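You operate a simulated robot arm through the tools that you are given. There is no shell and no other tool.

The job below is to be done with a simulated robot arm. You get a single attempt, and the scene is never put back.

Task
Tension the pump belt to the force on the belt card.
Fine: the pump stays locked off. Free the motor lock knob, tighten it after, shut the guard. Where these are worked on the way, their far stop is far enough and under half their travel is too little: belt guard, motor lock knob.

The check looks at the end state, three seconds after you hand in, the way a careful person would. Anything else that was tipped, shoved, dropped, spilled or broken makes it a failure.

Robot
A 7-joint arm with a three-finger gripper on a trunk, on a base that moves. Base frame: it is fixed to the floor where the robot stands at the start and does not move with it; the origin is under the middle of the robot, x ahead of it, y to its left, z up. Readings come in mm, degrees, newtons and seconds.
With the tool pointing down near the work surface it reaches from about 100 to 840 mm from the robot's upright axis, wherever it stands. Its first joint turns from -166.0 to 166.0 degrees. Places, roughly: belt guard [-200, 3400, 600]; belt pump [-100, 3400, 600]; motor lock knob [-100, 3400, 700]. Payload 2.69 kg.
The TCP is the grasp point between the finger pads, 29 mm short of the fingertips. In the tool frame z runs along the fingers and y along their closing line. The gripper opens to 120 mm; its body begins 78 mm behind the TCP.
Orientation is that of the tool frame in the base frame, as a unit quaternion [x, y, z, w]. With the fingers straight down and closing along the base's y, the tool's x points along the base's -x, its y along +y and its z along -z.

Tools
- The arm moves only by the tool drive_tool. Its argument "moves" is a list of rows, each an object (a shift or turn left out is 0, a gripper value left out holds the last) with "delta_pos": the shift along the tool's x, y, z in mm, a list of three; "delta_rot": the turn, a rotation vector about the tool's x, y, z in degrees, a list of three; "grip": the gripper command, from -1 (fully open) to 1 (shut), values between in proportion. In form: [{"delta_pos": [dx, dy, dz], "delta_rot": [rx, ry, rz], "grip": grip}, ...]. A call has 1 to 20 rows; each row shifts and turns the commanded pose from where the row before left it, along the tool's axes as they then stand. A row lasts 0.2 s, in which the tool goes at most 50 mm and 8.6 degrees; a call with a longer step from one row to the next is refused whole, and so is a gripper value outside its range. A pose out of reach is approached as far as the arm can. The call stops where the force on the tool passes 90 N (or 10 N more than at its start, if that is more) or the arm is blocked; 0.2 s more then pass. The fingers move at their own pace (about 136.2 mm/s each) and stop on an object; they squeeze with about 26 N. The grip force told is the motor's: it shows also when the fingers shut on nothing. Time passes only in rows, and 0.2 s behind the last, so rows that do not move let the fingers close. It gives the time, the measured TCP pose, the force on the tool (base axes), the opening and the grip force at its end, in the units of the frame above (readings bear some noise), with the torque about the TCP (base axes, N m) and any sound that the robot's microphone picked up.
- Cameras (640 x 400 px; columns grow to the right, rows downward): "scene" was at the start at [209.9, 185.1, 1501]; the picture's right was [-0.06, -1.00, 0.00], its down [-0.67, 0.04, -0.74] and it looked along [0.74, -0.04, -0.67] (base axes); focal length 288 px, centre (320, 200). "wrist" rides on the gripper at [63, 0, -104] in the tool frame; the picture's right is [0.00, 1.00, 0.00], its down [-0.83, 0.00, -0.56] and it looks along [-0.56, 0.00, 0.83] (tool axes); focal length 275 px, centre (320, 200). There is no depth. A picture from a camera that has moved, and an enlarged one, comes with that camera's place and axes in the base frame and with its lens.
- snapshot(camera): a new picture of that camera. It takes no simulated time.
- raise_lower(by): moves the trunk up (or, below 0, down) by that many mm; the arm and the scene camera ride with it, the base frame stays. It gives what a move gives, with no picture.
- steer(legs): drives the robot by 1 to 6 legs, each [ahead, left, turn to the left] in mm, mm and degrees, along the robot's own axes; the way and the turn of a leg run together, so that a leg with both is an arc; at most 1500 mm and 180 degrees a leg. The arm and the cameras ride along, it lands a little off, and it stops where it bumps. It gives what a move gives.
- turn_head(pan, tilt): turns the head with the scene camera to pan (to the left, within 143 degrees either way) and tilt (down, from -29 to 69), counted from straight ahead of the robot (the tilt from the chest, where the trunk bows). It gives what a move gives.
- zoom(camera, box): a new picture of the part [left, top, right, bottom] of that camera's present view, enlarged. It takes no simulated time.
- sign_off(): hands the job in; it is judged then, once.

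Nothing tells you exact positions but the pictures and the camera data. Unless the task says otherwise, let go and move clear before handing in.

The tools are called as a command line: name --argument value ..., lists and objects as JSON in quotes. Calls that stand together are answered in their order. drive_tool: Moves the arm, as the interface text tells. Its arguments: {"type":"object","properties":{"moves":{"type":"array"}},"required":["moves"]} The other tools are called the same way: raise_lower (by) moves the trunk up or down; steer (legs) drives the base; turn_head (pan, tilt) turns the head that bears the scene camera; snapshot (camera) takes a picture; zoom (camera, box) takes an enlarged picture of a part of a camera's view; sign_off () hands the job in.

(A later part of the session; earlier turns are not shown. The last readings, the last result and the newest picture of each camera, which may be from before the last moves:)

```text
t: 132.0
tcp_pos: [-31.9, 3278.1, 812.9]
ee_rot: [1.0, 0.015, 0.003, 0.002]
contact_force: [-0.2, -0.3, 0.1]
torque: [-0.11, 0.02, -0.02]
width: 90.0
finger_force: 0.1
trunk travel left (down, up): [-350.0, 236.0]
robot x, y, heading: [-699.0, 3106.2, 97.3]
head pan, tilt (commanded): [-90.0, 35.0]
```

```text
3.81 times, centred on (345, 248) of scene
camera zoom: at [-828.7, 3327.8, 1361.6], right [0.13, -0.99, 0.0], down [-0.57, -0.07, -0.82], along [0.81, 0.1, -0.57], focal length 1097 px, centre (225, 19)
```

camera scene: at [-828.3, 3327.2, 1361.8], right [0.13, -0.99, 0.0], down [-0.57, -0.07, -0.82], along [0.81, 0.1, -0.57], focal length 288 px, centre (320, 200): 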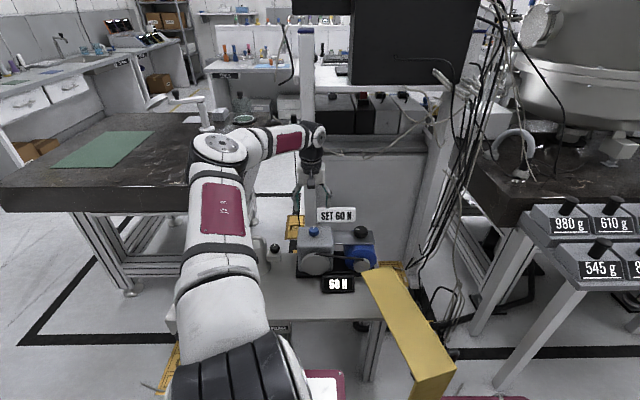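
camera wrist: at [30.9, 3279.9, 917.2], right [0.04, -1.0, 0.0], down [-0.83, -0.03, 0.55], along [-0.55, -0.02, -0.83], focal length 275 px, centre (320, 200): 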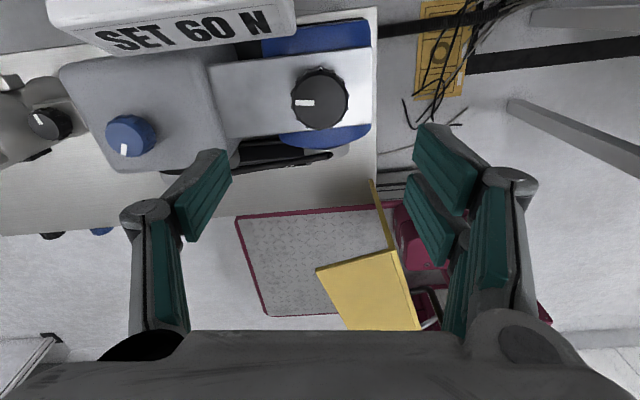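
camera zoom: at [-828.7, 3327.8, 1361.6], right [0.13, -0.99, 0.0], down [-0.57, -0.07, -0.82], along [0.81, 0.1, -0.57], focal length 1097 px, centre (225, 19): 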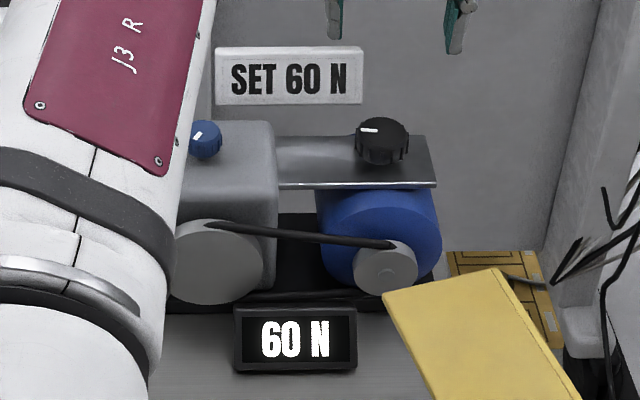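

The lock pointer is at its free position and the display still reads 60 N. I'll grip the black knob again, back the tension off with the lock free, and set it to 60 N properly.

drive_tool --moves '[{"delta_pos": [1.4, -0.4, 40]}, {"delta_pos": [0, 0, 45]}, {"delta_pos": [0, 0, 25]}, {"delta_pos": [0, 0, 20]}, {"grip": 0}, {"grip": 0.4}, {"grip": 1}, {"grip": 1}, {"grip": 1}]'

zoom --camera "wrist" --box '[240, 110, 420, 250]'

zoom --camera "scene" --box '[285, 195, 405, 300]'

```text
t: 134.0
tcp_pos: [-29.6, 3280.1, 685.5]
ee_rot: [1.0, 0.014, 0.003, 0.002]
contact_force: [3.3, -7.9, -4.9]
torque: [-0.22, -0.8, 0.0]
width: 46.6
finger_force: 44.7
trunk travel left (down, up): [-350.0, 236.0]
robot x, y, heading: [-698.0, 3108.1, 97.3]
head pan, tilt (commanded): [-90.0, 35.0]
```

```text
2.86 times, centred on (330, 180) of wrist
camera zoom: at [33.6, 3280.0, 787.9], right [0.03, -1.0, 0.0], down [-0.83, -0.02, 0.55], along [-0.55, -0.02, -0.83], focal length 786 px, centre (291, 257)
```

zoom: 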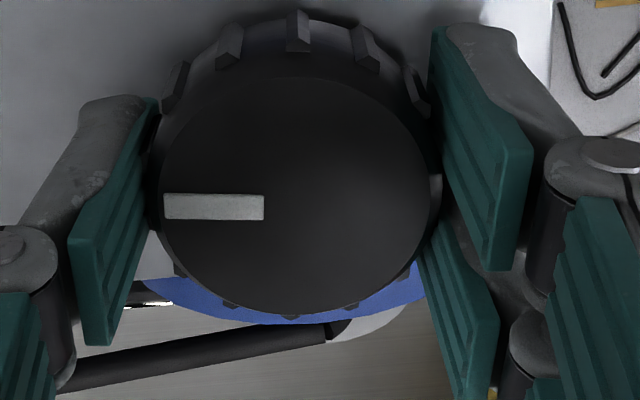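

```text
3.81 times, centred on (345, 248) of scene
camera zoom: at [-828.3, 3327.2, 1361.7], right [0.13, -0.99, 0.0], down [-0.57, -0.07, -0.82], along [0.81, 0.1, -0.57], focal length 1097 px, centre (225, 19)
```

zoom: 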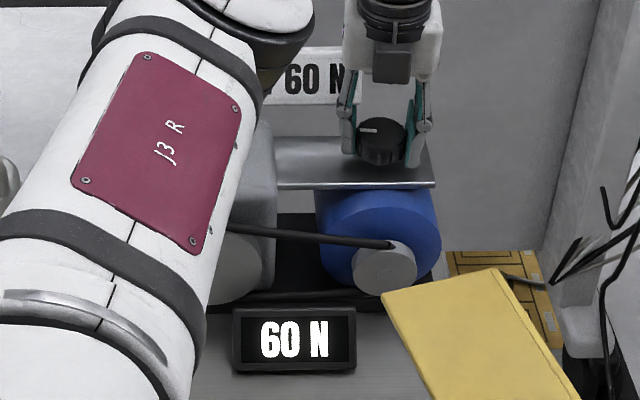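

Gripped, display at 60 N. I'll turn it clockwise slowly in small amounts and watch the display to learn its resolution.

drive_tool --moves '[{"delta_rot": [0, 0, 1.5]}, {"delta_rot": [0, 0, 1.5]}, {"delta_rot": [0, 0, 1.5]}, {"delta_rot": [0, 0, 1.5]}, {"delta_rot": [0, 0, 1.5]}, {"delta_rot": [0, 0, 1.5]}, {"delta_rot": [0, 0, 1.5]}, {"delta_rot": [0, 0, 1.5]}]'

zoom --camera "wrist" --box '[240, 110, 420, 250]'

zoom --camera "scene" --box '[285, 195, 405, 300]'

```text
t: 135.8
tcp_pos: [-28.5, 3279.1, 683.7]
ee_rot: [0.996, -0.091, 0.003, 0.001]
contact_force: [-17.0, -8.6, 29.9]
torque: [-0.38, 0.5, 0.02]
width: 46.9
finger_force: 44.8
trunk travel left (down, up): [-350.0, 236.0]
robot x, y, heading: [-698.6, 3107.7, 97.2]
head pan, tilt (commanded): [-90.0, 35.0]
```

```text
2.86 times, centred on (330, 180) of wrist
camera zoom: at [32.7, 3266.7, 787.5], right [-0.18, -0.98, 0.0], down [-0.82, 0.15, 0.55], along [-0.54, 0.09, -0.84], focal length 786 px, centre (291, 257)
```

zoom: 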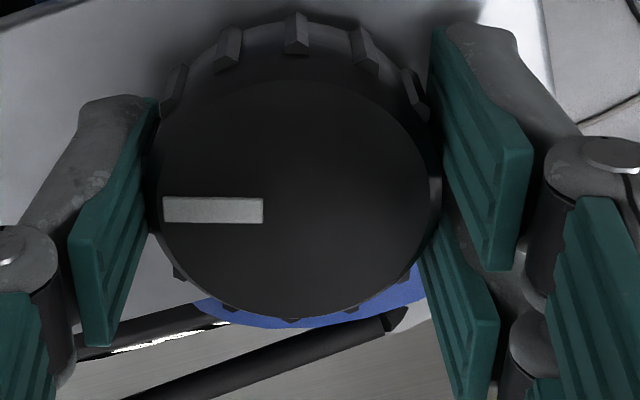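

```text
3.81 times, centred on (345, 248) of scene
camera zoom: at [-829.9, 3327.0, 1361.7], right [0.13, -0.99, 0.0], down [-0.57, -0.07, -0.82], along [0.81, 0.1, -0.57], focal length 1097 px, centre (225, 19)
```

zoom: 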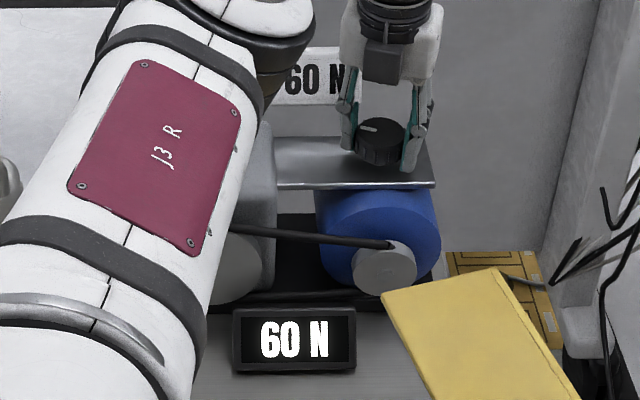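

With the lock free the knob follows without slipping. The display still reads 60 N after 12°, so it shows coarse steps and I'll continue.

drive_tool --moves '[{"delta_pos": [-1.5, 1, -1.5]}, {"delta_rot": [0, 0, 1.5]}, {"delta_rot": [0, 0, 1.5]}, {"delta_rot": [0, 0, 1.5]}, {"delta_rot": [0, 0, 1.5]}]'

zoom --camera "scene" --box '[285, 195, 405, 300]'

drive_tool --moves '[{"delta_rot": [0, 0, 1.5]}, {"delta_rot": [0, 0, 1.5]}, {"delta_rot": [0, 0, 1.5]}, {"delta_rot": [0, 0, 1.5]}]'

zoom --camera "scene" --box '[285, 195, 405, 300]'

zoom --camera "wrist" --box '[240, 110, 420, 250]'

```text
t: 137.0
tcp_pos: [-28.0, 3279.9, 682.7]
ee_rot: [0.99, -0.143, 0.004, 0.002]
contact_force: [20.5, -14.1, 1.2]
torque: [-0.64, -0.69, 0.0]
width: 46.4
finger_force: 45.4
trunk travel left (down, up): [-350.0, 236.0]
robot x, y, heading: [-702.0, 3110.3, 97.0]
head pan, tilt (commanded): [-90.0, 35.0]
```

```text
3.81 times, centred on (345, 248) of scene
camera zoom: at [-827.9, 3327.1, 1361.8], right [0.13, -0.99, 0.0], down [-0.57, -0.07, -0.82], along [0.81, 0.1, -0.57], focal length 1097 px, centre (225, 19)
```

zoom: 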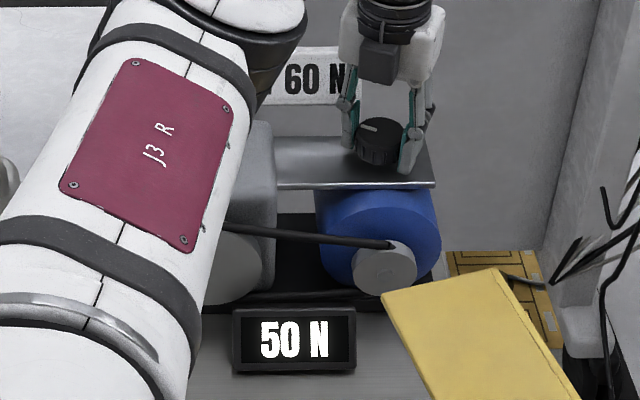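

```text
t: 138.0
tcp_pos: [-28.7, 3280.0, 683.8]
ee_rot: [0.981, -0.195, 0.005, 0.002]
contact_force: [20.9, -12.9, -2.0]
torque: [-0.75, -0.39, 0.03]
width: 46.7
finger_force: 45.2
trunk travel left (down, up): [-350.0, 236.0]
robot x, y, heading: [-700.7, 3112.4, 97.3]
head pan, tilt (commanded): [-90.0, 35.0]
```

```text
3.81 times, centred on (345, 248) of scene
camera zoom: at [-827.9, 3327.2, 1361.8], right [0.13, -0.99, 0.0], down [-0.57, -0.07, -0.82], along [0.81, 0.1, -0.57], focal length 1097 px, centre (225, 19)
```

zoom: 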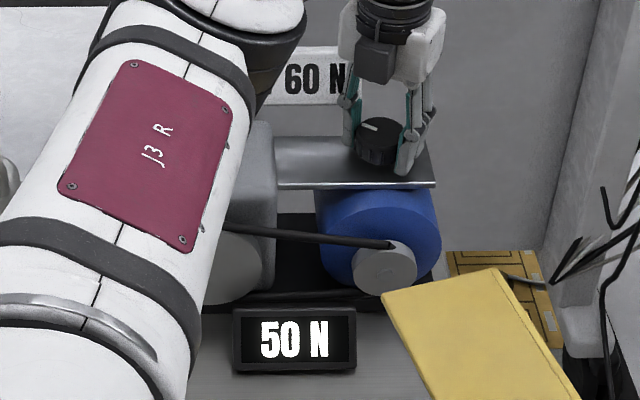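

```text
2.86 times, centred on (330, 180) of wrist
camera zoom: at [28.9, 3254.1, 787.2], right [-0.38, -0.93, 0.0], down [-0.77, 0.32, 0.55], along [-0.51, 0.21, -0.84], focal length 786 px, centre (291, 257)
```

zoom: 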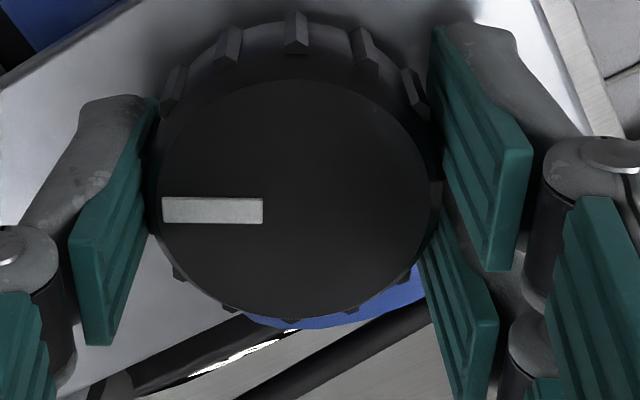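

The display steps from 60 to 50 N between 12° and 18° back from where I was, so it rounds to tens. To find the true centre of the 60 N setting I'll measure where the 50/40 change lies too, on the safe low side.

drive_tool --moves '[{"delta_pos": [2, 1, 0]}, {"delta_rot": [0, 0, 1.5]}, {"delta_rot": [0, 0, 1.5]}, {"delta_rot": [0, 0, 1.5]}, {"delta_rot": [0, 0, 1.5]}, {"delta_rot": [0, 0, 1.5]}, {"delta_rot": [0, 0, 1.5]}, {"delta_rot": [0, 0, 1.5]}, {"delta_rot": [0, 0, 1.5]}, {"delta_rot": [0, 0, 1.5]}, {"delta_rot": [0, 0, 1.5]}, {"delta_rot": [0, 0, 1.5]}, {"delta_rot": [0, 0, 1.5]}]'

zoom --camera "scene" --box '[310, 265, 370, 300]'

drive_tool --moves '[{"delta_rot": [0, 0, 1.5]}, {"delta_rot": [0, 0, 1.5]}, {"delta_rot": [0, 0, 1.5]}, {"delta_rot": [0, 0, 1.5]}]'

zoom --camera "scene" --box '[310, 265, 370, 300]'

zoom --camera "wrist" --box '[240, 110, 420, 250]'

```text
t: 140.8
tcp_pos: [-27.8, 3279.8, 682.7]
ee_rot: [0.938, -0.346, 0.002, -0.001]
contact_force: [-7.3, 14.2, -1.0]
torque: [0.37, 0.58, 0.02]
width: 46.5
finger_force: 44.6
trunk travel left (down, up): [-350.0, 236.0]
robot x, y, heading: [-700.7, 3109.1, 97.1]
head pan, tilt (commanded): [-90.0, 35.0]
```

```text
10.67 times, centred on (340, 282) of scene
camera zoom: at [-828.7, 3327.9, 1361.6], right [0.13, -0.99, 0.0], down [-0.57, -0.07, -0.82], along [0.81, 0.1, -0.57], focal length 3071 px, centre (107, -680)
```

zoom: 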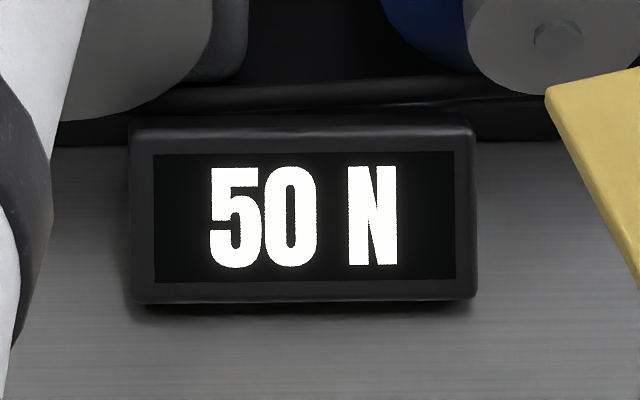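

```text
t: 141.8
tcp_pos: [-27.8, 3278.9, 682.9]
ee_rot: [0.919, -0.394, 0.002, 0.0]
contact_force: [-16.5, 17.5, 0.6]
torque: [-0.15, 0.44, -0.03]
width: 46.4
finger_force: 45.3
trunk travel left (down, up): [-350.0, 236.0]
robot x, y, heading: [-698.4, 3106.6, 97.1]
head pan, tilt (commanded): [-90.0, 35.0]
```

```text
10.67 times, centred on (340, 282) of scene
camera zoom: at [-829.0, 3327.9, 1361.6], right [0.13, -0.99, 0.0], down [-0.57, -0.07, -0.82], along [0.81, 0.1, -0.57], focal length 3071 px, centre (107, -680)
```

zoom: 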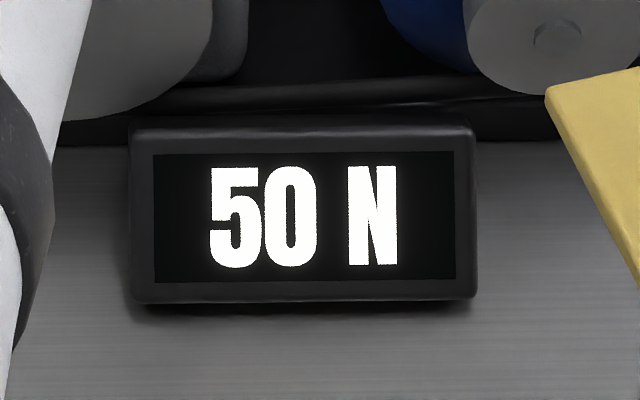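

```text
2.86 times, centred on (330, 180) of wrist
camera zoom: at [14.7, 3232.0, 786.6], right [-0.72, -0.69, 0.0], down [-0.58, 0.6, 0.55], along [-0.38, 0.4, -0.83], focal length 786 px, centre (291, 257)
```

zoom: 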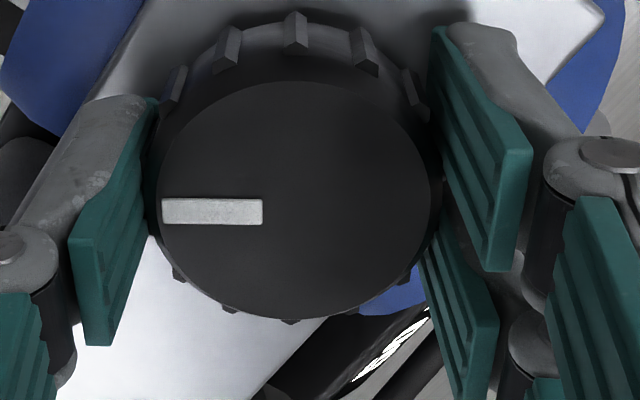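

Still 50 N at 48° back. I'll continue in 3° steps to find the change to 40 N.

drive_tool --moves '[{"delta_rot": [0, 0, 1.5]}, {"delta_rot": [0, 0, 1.5]}, {"delta_rot": [0, 0, 0]}]'

zoom --camera "scene" --box '[310, 265, 370, 300]'

drive_tool --moves '[{"delta_rot": [0, 0, 1.5]}, {"delta_rot": [0, 0, 1.5]}, {"delta_rot": [0, 0, 0]}]'

zoom --camera "scene" --box '[310, 265, 370, 300]'

drive_tool --moves '[{"delta_rot": [0, 0, 1.5]}, {"delta_rot": [0, 0, 1.5]}, {"delta_rot": [0, 0, 0]}]'

zoom --camera "scene" --box '[310, 265, 370, 300]'

drive_tool --moves '[{"delta_rot": [0, 0, 1.5]}, {"delta_rot": [0, 0, 1.5]}, {"delta_rot": [0, 0, 0]}]'

zoom --camera "scene" --box '[310, 265, 370, 300]'

```text
t: 142.6
tcp_pos: [-29.5, 3279.7, 683.1]
ee_rot: [0.908, -0.418, 0.002, 0.0]
contact_force: [-12.2, 17.8, 1.0]
torque: [0.44, 0.64, -0.02]
width: 46.5
finger_force: 45.1
trunk travel left (down, up): [-350.0, 236.0]
robot x, y, heading: [-698.7, 3107.7, 96.9]
head pan, tilt (commanded): [-90.0, 35.0]
```

```text
10.67 times, centred on (340, 282) of scene
camera zoom: at [-828.8, 3327.9, 1361.6], right [0.13, -0.99, 0.0], down [-0.57, -0.07, -0.82], along [0.81, 0.1, -0.57], focal length 3071 px, centre (107, -680)
```

zoom: 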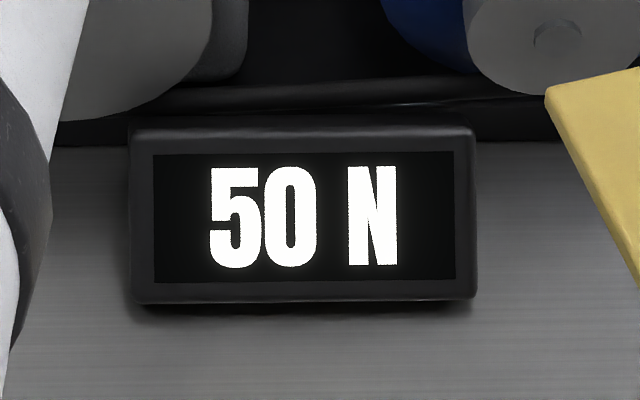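

```text
t: 143.4
tcp_pos: [-28.8, 3279.2, 683.2]
ee_rot: [0.898, -0.441, 0.002, 0.0]
contact_force: [-11.3, 22.1, -2.7]
torque: [-0.26, 0.6, -0.01]
width: 46.6
finger_force: 45.1
trunk travel left (down, up): [-350.0, 236.0]
robot x, y, heading: [-699.2, 3107.2, 97.2]
head pan, tilt (commanded): [-90.0, 35.0]
```

```text
10.67 times, centred on (340, 282) of scene
camera zoom: at [-828.7, 3328.1, 1361.5], right [0.13, -0.99, 0.0], down [-0.57, -0.07, -0.82], along [0.81, 0.1, -0.57], focal length 3071 px, centre (107, -680)
```

zoom: 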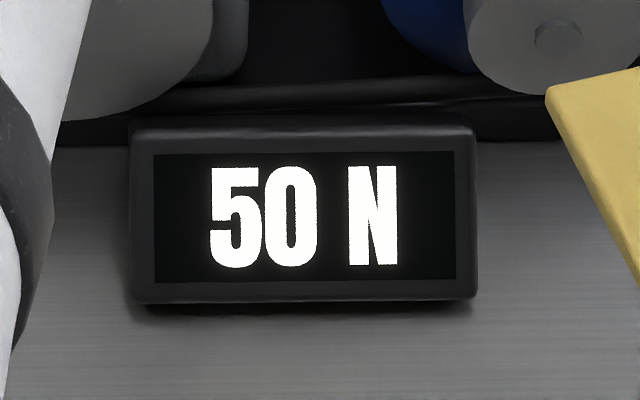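

```text
t: 144.2
tcp_pos: [-28.1, 3279.2, 682.4]
ee_rot: [0.885, -0.465, 0.002, 0.0]
contact_force: [-9.0, 22.2, -10.4]
torque: [0.09, 0.6, 0.04]
width: 46.4
finger_force: 44.5
trunk travel left (down, up): [-350.0, 236.0]
robot x, y, heading: [-698.8, 3111.5, 97.0]
head pan, tilt (commanded): [-90.0, 35.0]
```

```text
10.67 times, centred on (340, 282) of scene
camera zoom: at [-828.4, 3328.1, 1361.5], right [0.13, -0.99, 0.0], down [-0.57, -0.07, -0.82], along [0.81, 0.1, -0.57], focal length 3071 px, centre (107, -680)
```

zoom: 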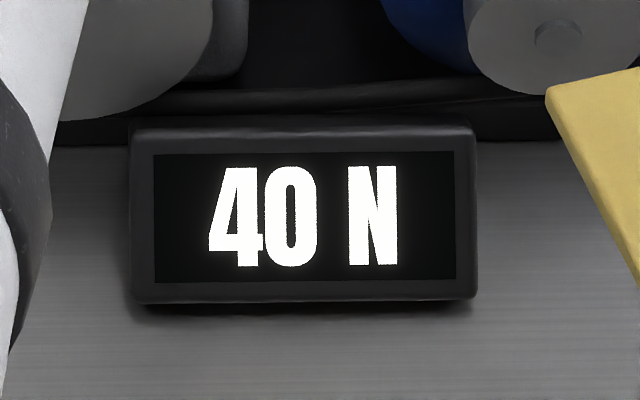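

```text
t: 145.0
tcp_pos: [-28.6, 3278.7, 683.7]
ee_rot: [0.872, -0.489, 0.002, 0.0]
contact_force: [-8.5, 21.3, -11.6]
torque: [0.52, 0.68, -0.05]
width: 46.7
finger_force: 45.0
trunk travel left (down, up): [-350.0, 236.0]
robot x, y, heading: [-700.6, 3110.8, 97.3]
head pan, tilt (commanded): [-90.0, 35.0]
```

```text
10.67 times, centred on (340, 282) of scene
camera zoom: at [-828.4, 3328.1, 1361.6], right [0.13, -0.99, 0.0], down [-0.57, -0.07, -0.82], along [0.81, 0.1, -0.57], focal length 3071 px, centre (107, -680)
```

zoom: 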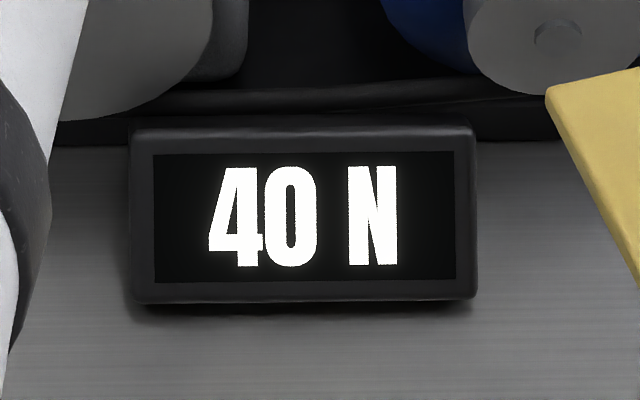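

The 50→40 change is at about 35° pointer angle and 60→50 at about 76°, so each 10 N takes roughly 40–45° and 60 N centres near 96°. I'll turn back up toward it with the lock free.

drive_tool --moves '[{"delta_pos": [0, -1.5, 0]}, {"delta_rot": [0, 0, -2.4]}, {"delta_rot": [0, 0, -2.4]}, {"delta_rot": [0, 0, -2.4]}, {"delta_rot": [0, 0, -2.4]}, {"delta_rot": [0, 0, -2.4]}, {"delta_rot": [0, 0, -2.4]}, {"delta_rot": [0, 0, -2.4]}, {"delta_rot": [0, 0, -2.4]}, {"delta_rot": [0, 0, -2.4]}, {"delta_rot": [0, 0, -2.4]}, {"delta_rot": [0, 0, -2.4]}, {"delta_rot": [0, 0, -2.4]}, {"delta_rot": [0, 0, -2.4]}, {"delta_rot": [0, 0, -2.4]}, {"delta_rot": [0, 0, -2.4]}, {"delta_rot": [0, 0, -2.4]}]'

zoom --camera "scene" --box '[310, 265, 370, 300]'

zoom --camera "wrist" --box '[240, 110, 420, 250]'

drive_tool --moves '[{"delta_rot": [0, 0, -1.5]}, {"delta_rot": [0, 0, -1.5]}, {"delta_rot": [0, 0, 0]}]'

zoom --camera "scene" --box '[310, 265, 370, 300]'

drive_tool --moves '[{"delta_rot": [0, 0, -1.5]}, {"delta_rot": [0, 0, -1.5]}, {"delta_rot": [0, 0, 0]}]'

zoom --camera "scene" --box '[310, 265, 370, 300]'

drive_tool --moves '[{"delta_rot": [0, 0, -1.5]}, {"delta_rot": [0, 0, -1.5]}, {"delta_rot": [0, 0, 0]}]'

zoom --camera "scene" --box '[310, 265, 370, 300]'

```text
t: 148.6
tcp_pos: [-27.8, 3278.3, 681.6]
ee_rot: [0.985, -0.173, 0.001, 0.001]
contact_force: [-21.1, 10.8, -12.6]
torque: [0.26, 1.27, -0.05]
width: 46.5
finger_force: 45.3
trunk travel left (down, up): [-350.0, 236.0]
robot x, y, heading: [-697.8, 3109.3, 97.1]
head pan, tilt (commanded): [-90.0, 35.0]
```

```text
10.67 times, centred on (340, 282) of scene
camera zoom: at [-828.6, 3327.8, 1361.6], right [0.13, -0.99, 0.0], down [-0.57, -0.07, -0.82], along [0.81, 0.1, -0.57], focal length 3071 px, centre (107, -680)
```

zoom: 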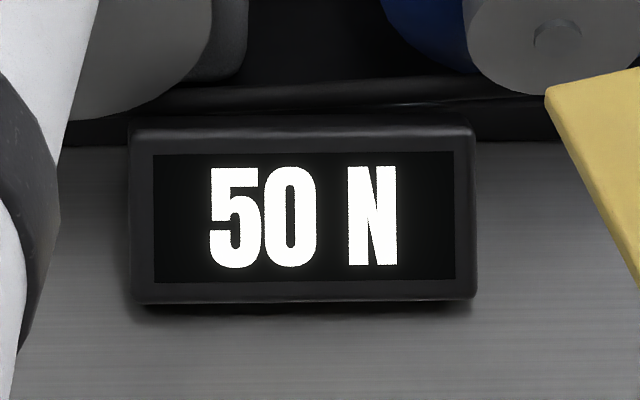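

```text
2.86 times, centred on (330, 180) of wrist
camera zoom: at [30.9, 3256.1, 786.3], right [-0.34, -0.94, 0.0], down [-0.78, 0.28, 0.55], along [-0.52, 0.19, -0.83], focal length 786 px, centre (291, 257)
```

zoom: 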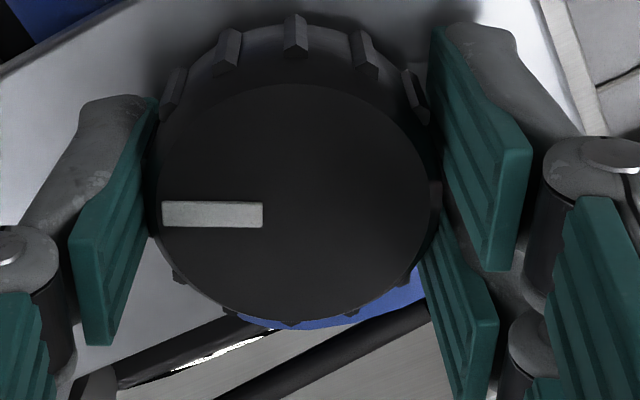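

```text
t: 149.4
tcp_pos: [-28.4, 3280.9, 683.0]
ee_rot: [0.989, -0.148, 0.001, 0.001]
contact_force: [-20.2, 8.2, -13.7]
torque: [0.3, 0.9, 0.0]
width: 46.9
finger_force: 45.0
trunk travel left (down, up): [-350.0, 236.0]
robot x, y, heading: [-699.9, 3108.4, 97.2]
head pan, tilt (commanded): [-90.0, 35.0]
```

```text
10.67 times, centred on (340, 282) of scene
camera zoom: at [-828.6, 3327.8, 1361.6], right [0.13, -0.99, 0.0], down [-0.57, -0.07, -0.82], along [0.81, 0.1, -0.57], focal length 3071 px, centre (107, -680)
```

zoom: 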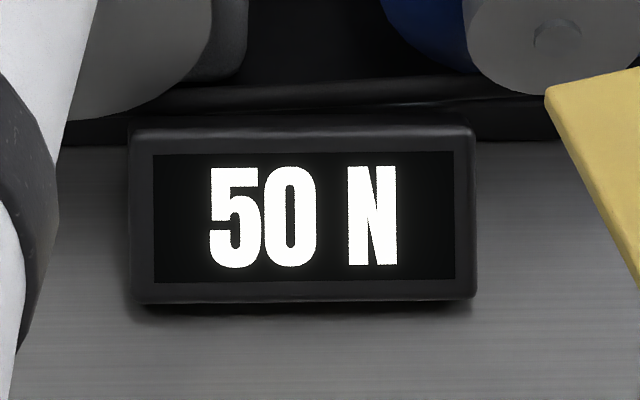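

```text
t: 150.2
tcp_pos: [-28.9, 3280.3, 681.9]
ee_rot: [0.993, -0.121, 0.0, 0.001]
contact_force: [-22.5, 7.8, -16.2]
torque: [0.15, 0.26, 0.02]
width: 46.5
finger_force: 44.3
trunk travel left (down, up): [-350.0, 236.0]
robot x, y, heading: [-700.8, 3109.4, 97.1]
head pan, tilt (commanded): [-90.0, 35.0]
```

```text
10.67 times, centred on (340, 282) of scene
camera zoom: at [-828.7, 3327.8, 1361.6], right [0.13, -0.99, 0.0], down [-0.57, -0.07, -0.82], along [0.81, 0.1, -0.57], focal length 3071 px, centre (107, -680)
```

zoom: 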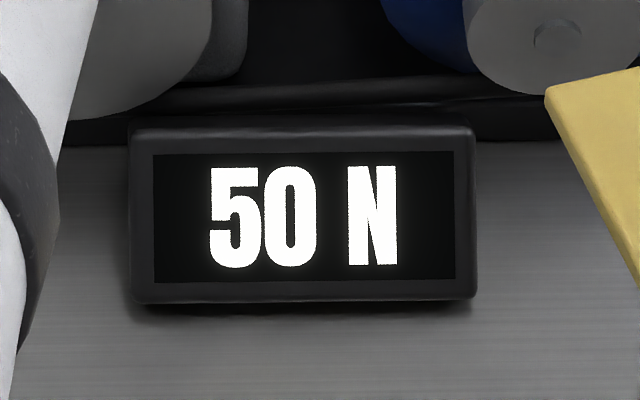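

```text
t: 151.0
tcp_pos: [-28.2, 3279.6, 682.1]
ee_rot: [0.995, -0.095, 0.001, 0.0]
contact_force: [-23.6, 7.6, -13.9]
torque: [0.09, 0.61, -0.02]
width: 46.6
finger_force: 45.0
trunk travel left (down, up): [-350.0, 236.0]
robot x, y, heading: [-698.4, 3110.7, 97.3]
head pan, tilt (commanded): [-90.0, 35.0]
```

```text
10.67 times, centred on (340, 282) of scene
camera zoom: at [-828.7, 3327.8, 1361.6], right [0.13, -0.99, 0.0], down [-0.57, -0.07, -0.82], along [0.81, 0.1, -0.57], focal length 3071 px, centre (107, -680)
```

zoom: 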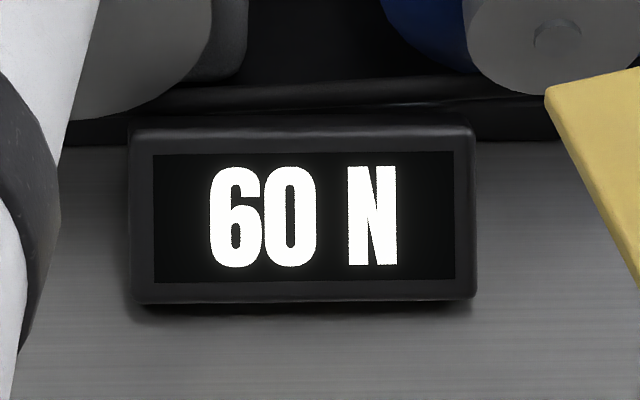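

The 50→60 change is at a gripper angle of about -12.4°, so the centre of the 60 N setting is near +8.5°. I'll turn the remaining 19.5° to sit squarely on 60 N.

drive_tool --moves '[{"delta_pos": [-1.5, 0, 0]}, {"delta_rot": [0, 0, -1.5]}, {"delta_rot": [0, 0, -1.5]}, {"delta_rot": [0, 0, -1.5]}, {"delta_rot": [0, 0, -1.5]}, {"delta_rot": [0, 0, -1.5]}, {"delta_rot": [0, 0, -1.5]}, {"delta_rot": [0, 0, -1.5]}, {"delta_rot": [0, 0, -1.5]}, {"delta_rot": [0, 0, -1.5]}, {"delta_rot": [0, 0, -1.5]}, {"delta_rot": [0, 0, -1.5]}, {"delta_rot": [0, 0, -1.5]}, {"delta_rot": [0, 0, -1.5]}]'

zoom --camera "scene" --box '[310, 265, 370, 300]'

zoom --camera "wrist" --box '[240, 110, 420, 250]'

```text
t: 154.0
tcp_pos: [-27.7, 3279.3, 683.5]
ee_rot: [0.997, 0.075, 0.003, 0.001]
contact_force: [-11.0, 3.4, -19.1]
torque: [-0.06, 0.06, -0.04]
width: 46.6
finger_force: 45.1
trunk travel left (down, up): [-350.0, 236.0]
robot x, y, heading: [-700.5, 3109.3, 97.3]
head pan, tilt (commanded): [-90.0, 35.0]
```

```text
10.67 times, centred on (340, 282) of scene
camera zoom: at [-828.2, 3327.7, 1361.7], right [0.13, -0.99, 0.0], down [-0.57, -0.07, -0.82], along [0.81, 0.1, -0.57], focal length 3071 px, centre (107, -680)
```

zoom: 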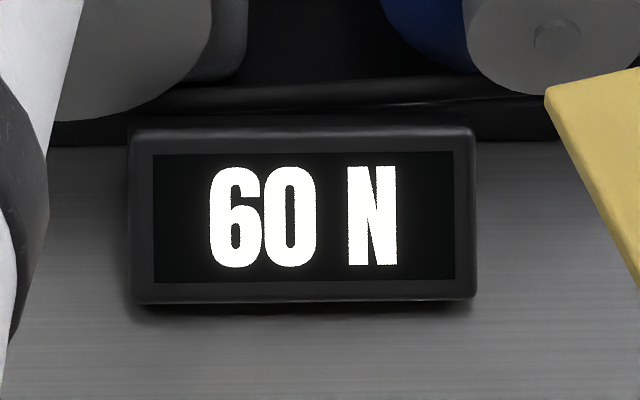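

```text
2.86 times, centred on (330, 180) of wrist
camera zoom: at [33.4, 3287.4, 786.5], right [0.15, -0.99, 0.0], down [-0.82, -0.13, 0.55], along [-0.55, -0.09, -0.83], focal length 786 px, centre (291, 257)
```

zoom: 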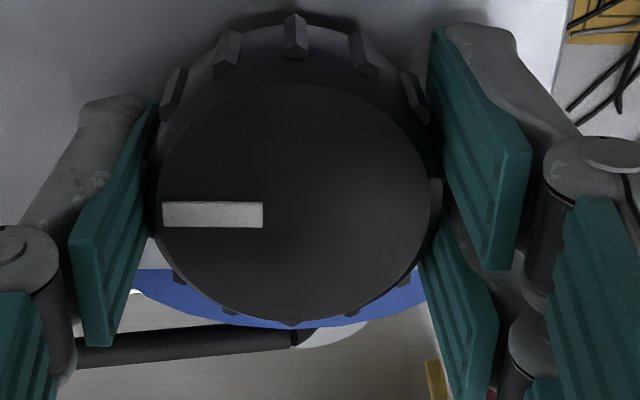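

The pointer is squarely aligned and the display reads 60 N. I'll release gently, rise, and move to the blue lock knob to tighten it.

drive_tool --moves '[{"grip": 0.1}, {"grip": -0.5}, {"grip": -0.5}, {"delta_pos": [0, 0, -25]}, {"delta_pos": [0, 0, -45]}, {"delta_pos": [0, 0, -45]}, {"delta_pos": [0, 0, -15]}, {"delta_pos": [-2.7, -42.4, 0]}, {"delta_pos": [-2.7, -42.4, 0]}, {"delta_pos": [-2.7, -42.4, 0]}, {"delta_pos": [-2.7, -42.4, 0]}]'

snapshot --camera "wrist"

zoom --camera "scene" --box '[285, 195, 405, 300]'

```text
t: 156.4
tcp_pos: [-65.4, 3446.2, 811.4]
ee_rot: [0.997, 0.074, 0.002, 0.001]
contact_force: [-0.2, 0.4, 0.3]
torque: [0.05, 0.01, 0.0]
width: 89.9
finger_force: 0.1
trunk travel left (down, up): [-350.0, 236.0]
robot x, y, heading: [-698.5, 3108.5, 97.3]
head pan, tilt (commanded): [-90.0, 35.0]
```

```text
taken
camera wrist: at [-3.7, 3454.0, 915.6], right [0.15, -0.99, 0.0], down [-0.82, -0.12, 0.55], along [-0.55, -0.09, -0.83], focal length 275 px, centre (320, 200)
```

wrist: 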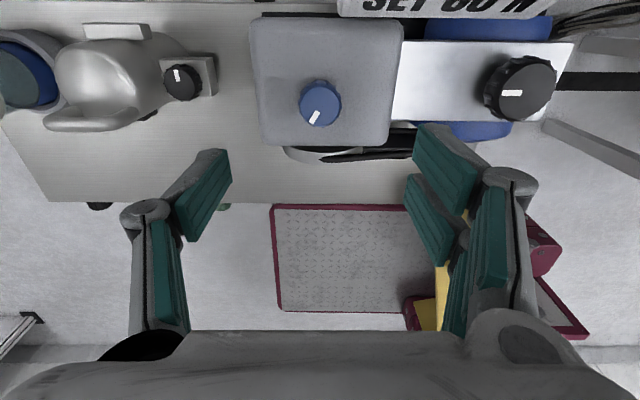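

```text
3.81 times, centred on (345, 248) of scene
camera zoom: at [-828.3, 3327.2, 1361.8], right [0.13, -0.99, 0.0], down [-0.57, -0.07, -0.82], along [0.81, 0.1, -0.57], focal length 1097 px, centre (225, 19)
```

zoom: 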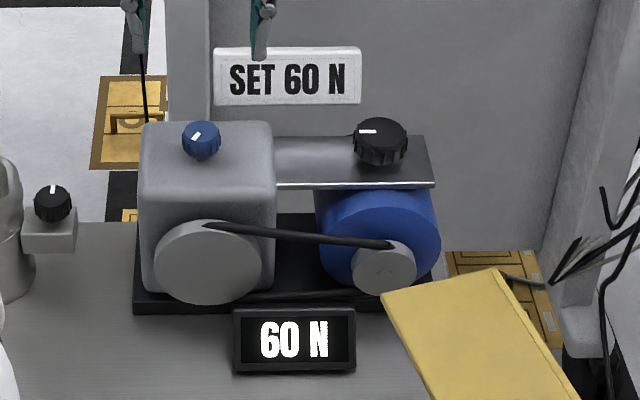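

The display holds 60 N. I'll descend onto the blue knob and grip it.

drive_tool --moves '[{"delta_pos": [1.2, 1.4, 30]}, {"delta_pos": [0, 0, 40]}, {"delta_pos": [0, 0, 25]}, {"delta_pos": [0, 0, 20]}, {"grip": 0.3}, {"grip": 0.5}, {"grip": 1}, {"grip": 1}, {"grip": 1}]'

zoom --camera "wrist" --box '[240, 110, 420, 250]'

```text
t: 158.4
tcp_pos: [-63.0, 3446.8, 696.4]
ee_rot: [0.997, 0.074, 0.002, 0.002]
contact_force: [-1.4, 12.3, 0.2]
torque: [0.25, 0.0, -0.03]
width: 32.9
finger_force: 45.2
trunk travel left (down, up): [-350.0, 236.0]
robot x, y, heading: [-698.4, 3108.8, 97.5]
head pan, tilt (commanded): [-90.0, 35.0]
```

```text
2.86 times, centred on (330, 180) of wrist
camera zoom: at [-0.9, 3453.9, 800.9], right [0.15, -0.99, 0.0], down [-0.82, -0.13, 0.55], along [-0.55, -0.09, -0.83], focal length 786 px, centre (291, 257)
```

zoom: 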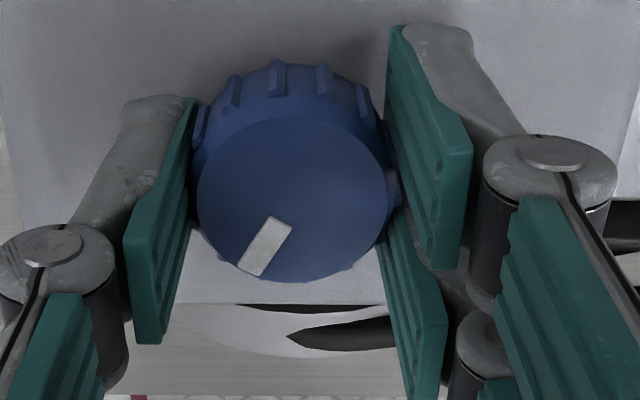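

Gripped. I'll turn it clockwise to tighten.

drive_tool --moves '[{"delta_pos": [0, -1, 0]}, {"delta_rot": [0, 0, 2.8]}, {"delta_rot": [0, 0, 2.8]}, {"delta_rot": [0, 0, 2.8]}, {"delta_rot": [0, 0, 2.8]}, {"delta_rot": [0, 0, 2.8]}, {"delta_rot": [0, 0, 2.8]}, {"delta_rot": [0, 0, 2.8]}, {"delta_rot": [0, 0, 2.8]}, {"delta_rot": [0, 0, 2.8]}, {"delta_rot": [0, 0, 2.8]}, {"delta_rot": [0, 0, 2.8]}, {"delta_rot": [0, 0, 2.8]}, {"delta_rot": [0, 0, 2.8]}, {"delta_rot": [0, 0, 2.8]}, {"delta_rot": [0, 0, 2.8]}, {"delta_rot": [0, 0, 2.8]}, {"delta_rot": [0, 0, 2.8]}, {"delta_rot": [0, 0, 2.8]}]'

zoom --camera "wrist" --box '[240, 110, 420, 250]'

zoom --camera "scene" --box '[285, 195, 405, 300]'

```text
t: 162.4
tcp_pos: [-63.4, 3446.2, 696.7]
ee_rot: [0.934, -0.357, 0.003, 0.001]
contact_force: [4.6, 17.4, -13.3]
torque: [0.19, -0.04, 0.04]
width: 32.7
finger_force: 45.2
trunk travel left (down, up): [-350.0, 236.0]
robot x, y, heading: [-700.7, 3112.8, 97.2]
head pan, tilt (commanded): [-90.0, 35.0]
```

```text
2.86 times, centred on (330, 180) of wrist
camera zoom: at [-16.0, 3402.3, 800.9], right [-0.66, -0.75, 0.0], down [-0.62, 0.55, 0.55], along [-0.41, 0.37, -0.83], focal length 786 px, centre (291, 257)
```

zoom: 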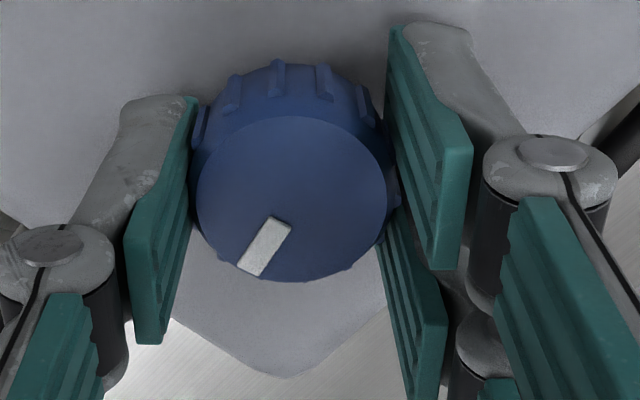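

```text
3.81 times, centred on (345, 248) of scene
camera zoom: at [-828.0, 3328.2, 1361.6], right [0.13, -0.99, 0.0], down [-0.57, -0.07, -0.82], along [0.81, 0.1, -0.57], focal length 1097 px, centre (225, 19)
```

zoom: 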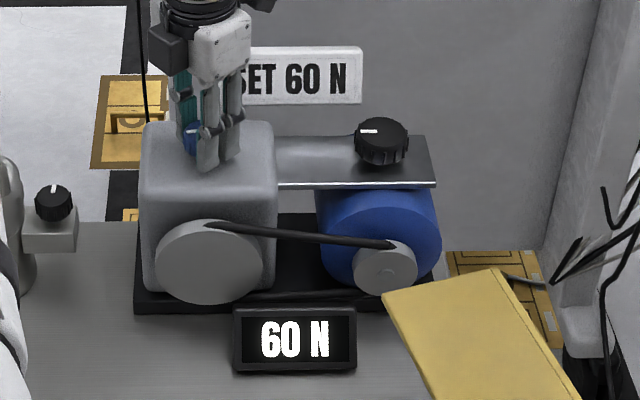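

The knob follows perfectly. I'll continue tightening.

drive_tool --moves '[{"delta_pos": [0, -1, 0.5]}, {"delta_rot": [0, 0, 2.8]}, {"delta_rot": [0, 0, 2.8]}, {"delta_rot": [0, 0, 2.8]}, {"delta_rot": [0, 0, 2.8]}, {"delta_rot": [0, 0, 2.8]}, {"delta_rot": [0, 0, 2.8]}, {"delta_rot": [0, 0, 2.8]}, {"delta_rot": [0, 0, 2.8]}, {"delta_rot": [0, 0, 2.8]}, {"delta_rot": [0, 0, 2.8]}, {"delta_rot": [0, 0, 2.8]}, {"delta_rot": [0, 0, 2.8]}, {"delta_rot": [0, 0, 2.8]}, {"delta_rot": [0, 0, 2.8]}, {"delta_rot": [0, 0, 2.8]}, {"delta_rot": [0, 0, 2.8]}, {"delta_rot": [0, 0, 2.8]}, {"delta_rot": [0, 0, 2.8]}]'

zoom --camera "wrist" --box '[240, 110, 420, 250]'

drive_tool --moves '[{"delta_rot": [0, 0, 2.8]}, {"delta_rot": [0, 0, 2.8]}, {"delta_rot": [0, 0, 2.8]}, {"delta_rot": [0, 0, 2.8]}, {"delta_rot": [0, 0, 2.8]}, {"delta_rot": [0, 0, 2.8]}, {"delta_rot": [0, 0, 2.8]}, {"delta_rot": [0, 0, 2.8]}, {"delta_rot": [0, 0, 2.8]}, {"delta_rot": [0, 0, 2.8]}, {"delta_rot": [0, 0, 2.8]}, {"delta_rot": [0, 0, 2.8]}, {"delta_rot": [0, 0, 2.8]}]'

zoom --camera "wrist" --box '[240, 110, 420, 250]'

zoom --camera "scene" --box '[285, 195, 405, 300]'

```text
t: 166.4
tcp_pos: [-62.2, 3445.3, 698.0]
ee_rot: [-0.692, 0.722, -0.003, 0.0]
contact_force: [-12.0, 5.2, 1.5]
torque: [-0.25, 0.46, 0.03]
width: 32.7
finger_force: 44.8
trunk travel left (down, up): [-350.0, 236.0]
robot x, y, heading: [-696.7, 3108.2, 97.2]
head pan, tilt (commanded): [-90.0, 35.0]
```

```text
2.86 times, centred on (330, 180) of wrist
camera zoom: at [-65.5, 3381.1, 800.7], right [-1.0, 0.04, 0.0], down [0.03, 0.83, 0.55], along [0.02, 0.55, -0.83], focal length 786 px, centre (291, 257)
```

zoom: 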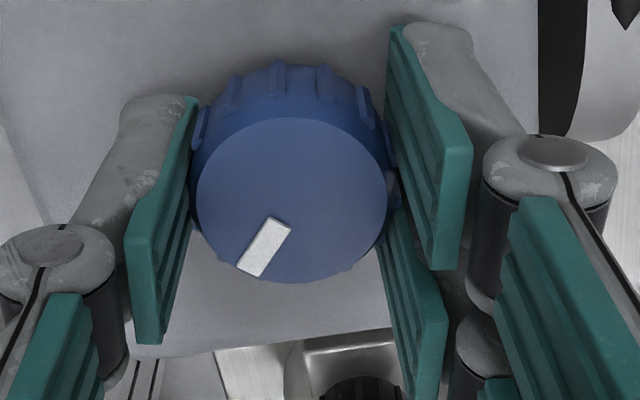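

```text
t: 169.2
tcp_pos: [-63.1, 3446.0, 696.7]
ee_rot: [-0.433, 0.901, -0.002, 0.001]
contact_force: [-17.8, 0.1, -1.9]
torque: [-0.6, 1.11, 0.01]
width: 32.9
finger_force: 45.1
trunk travel left (down, up): [-350.0, 236.0]
robot x, y, heading: [-699.4, 3109.5, 97.4]
head pan, tilt (commanded): [-90.0, 35.0]
```

```text
2.86 times, centred on (330, 180) of wrist
camera zoom: at [-102.6, 3394.6, 800.4], right [-0.78, 0.62, -0.01], down [0.51, 0.65, 0.56], along [0.35, 0.43, -0.83], focal length 786 px, centre (291, 257)
```

zoom: 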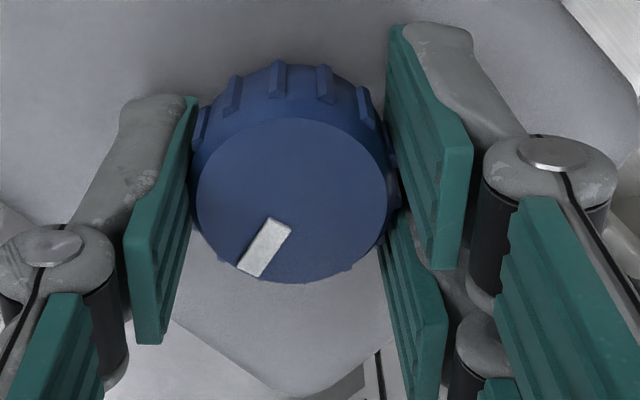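

```text
3.81 times, centred on (345, 248) of scene
camera zoom: at [-828.9, 3327.5, 1361.6], right [0.13, -0.99, 0.0], down [-0.57, -0.07, -0.82], along [0.81, 0.1, -0.57], focal length 1097 px, centre (225, 19)
```

zoom: 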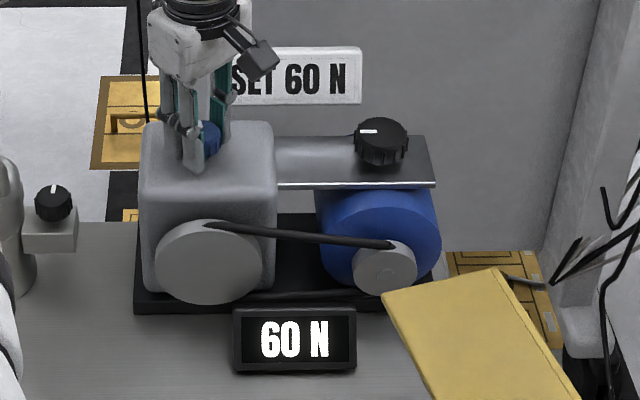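

About 137° turned back. A bit more to reach the tight stop, watching the torque.

drive_tool --moves '[{"delta_rot": [0, 0, 2.5]}, {"delta_rot": [0, 0, 2.5]}, {"delta_rot": [0, 0, 2.5]}, {"delta_rot": [0, 0, 2.5]}, {"delta_rot": [0, 0, 2.5]}, {"delta_rot": [0, 0, 2.5]}, {"delta_rot": [0, 0, 2.5]}]'

zoom --camera "wrist" --box '[240, 110, 420, 250]'

drive_tool --moves '[{"delta_rot": [0, 0, 2.5]}, {"delta_rot": [0, 0, 2.5]}, {"delta_rot": [0, 0, 2.5]}, {"delta_rot": [0, 0, 2.5]}]'

zoom --camera "wrist" --box '[240, 110, 420, 250]'

```text
t: 170.8
tcp_pos: [-62.0, 3446.9, 696.3]
ee_rot: [-0.291, 0.957, -0.001, 0.002]
contact_force: [-16.0, -0.7, -6.1]
torque: [-0.03, 0.57, 0.53]
width: 32.9
finger_force: 44.4
trunk travel left (down, up): [-350.0, 236.0]
robot x, y, heading: [-698.6, 3110.9, 97.0]
head pan, tilt (commanded): [-90.0, 35.0]
```

```text
2.86 times, centred on (330, 180) of wrist
camera zoom: at [-114.8, 3409.2, 800.2], right [-0.56, 0.83, -0.01], down [0.69, 0.47, 0.56], along [0.47, 0.31, -0.83], focal length 786 px, centre (291, 257)
```

zoom: 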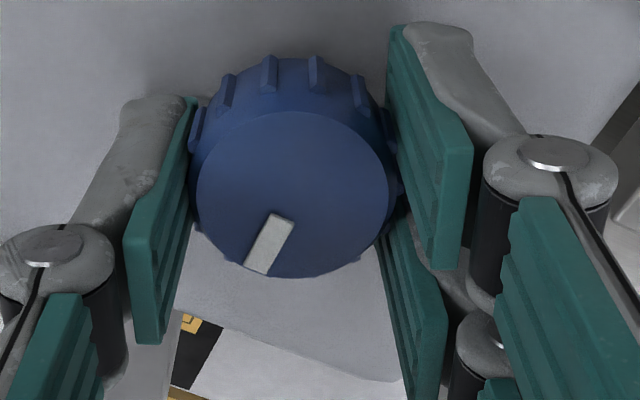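

```text
t: 171.8
tcp_pos: [-62.3, 3446.6, 697.3]
ee_rot: [-0.206, 0.978, -0.003, 0.002]
contact_force: [-12.5, 0.2, -6.9]
torque: [0.15, 0.58, 0.59]
width: 32.9
finger_force: 44.7
trunk travel left (down, up): [-350.0, 236.0]
robot x, y, heading: [-699.4, 3109.6, 97.3]
head pan, tilt (commanded): [-90.0, 35.0]
```

```text
2.86 times, centred on (330, 180) of wrist
camera zoom: at [-120.5, 3418.6, 800.4], right [-0.41, 0.91, 0.0], down [0.76, 0.34, 0.56], along [0.51, 0.22, -0.83], focal length 786 px, centre (291, 257)
```

zoom: 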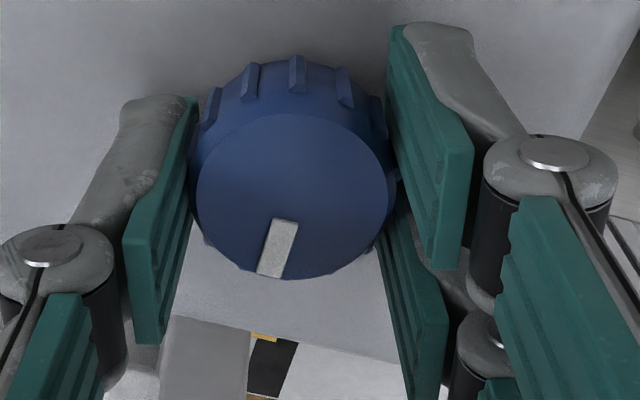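

Torque has risen to 0.59 N·m with the knob slipping in the fingers, so the lock is tight at its original position. I'll release, rise and verify.

drive_tool --moves '[{"grip": 0.2}, {"grip": -0.5}, {"grip": -0.5}, {"delta_pos": [0, 0, -25]}, {"delta_pos": [0, 0, -45]}, {"delta_pos": [0, 0, -45]}]'

snapshot --camera "wrist"

snapshot --camera "scene"

zoom --camera "scene" --box '[285, 205, 405, 300]'

```text
t: 173.2
tcp_pos: [-63.9, 3445.0, 813.2]
ee_rot: [-0.206, 0.979, -0.002, 0.003]
contact_force: [0.0, -0.2, -0.2]
torque: [-0.02, -0.02, -0.04]
width: 89.9
finger_force: 0.1
trunk travel left (down, up): [-350.0, 236.0]
robot x, y, heading: [-698.0, 3108.7, 97.1]
head pan, tilt (commanded): [-90.0, 35.0]
```

```text
taken
camera wrist: at [-121.9, 3417.8, 916.6], right [-0.41, 0.91, 0.0], down [0.76, 0.34, 0.56], along [0.51, 0.22, -0.83], focal length 275 px, centre (320, 200)
```

wrist: 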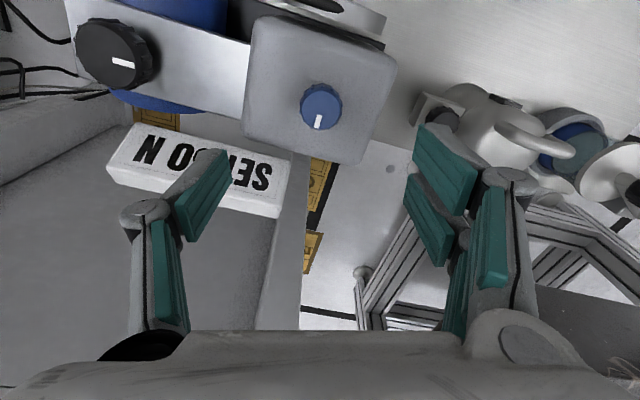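

```text
taken
camera scene: at [-828.4, 3327.6, 1361.7], right [0.13, -0.99, 0.0], down [-0.57, -0.07, -0.82], along [0.81, 0.1, -0.57], focal length 288 px, centre (320, 200)
```

scene: 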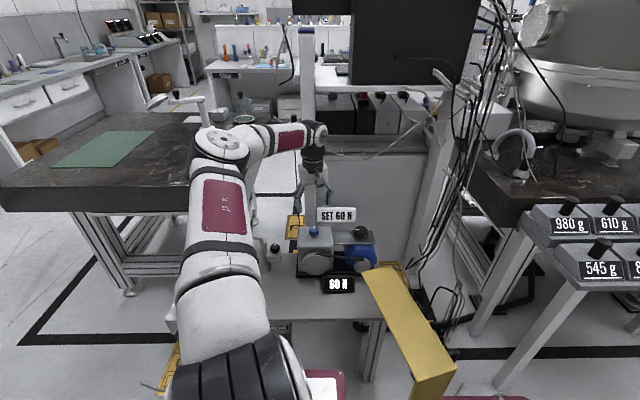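

```text
4.21 times, centred on (345, 252) of scene
camera zoom: at [-828.4, 3327.6, 1361.7], right [0.13, -0.99, 0.0], down [-0.57, -0.07, -0.82], along [0.81, 0.1, -0.57], focal length 1212 px, centre (215, -21)
```

zoom: 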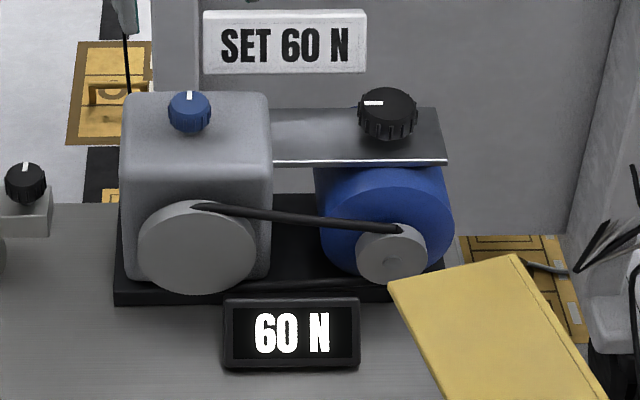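

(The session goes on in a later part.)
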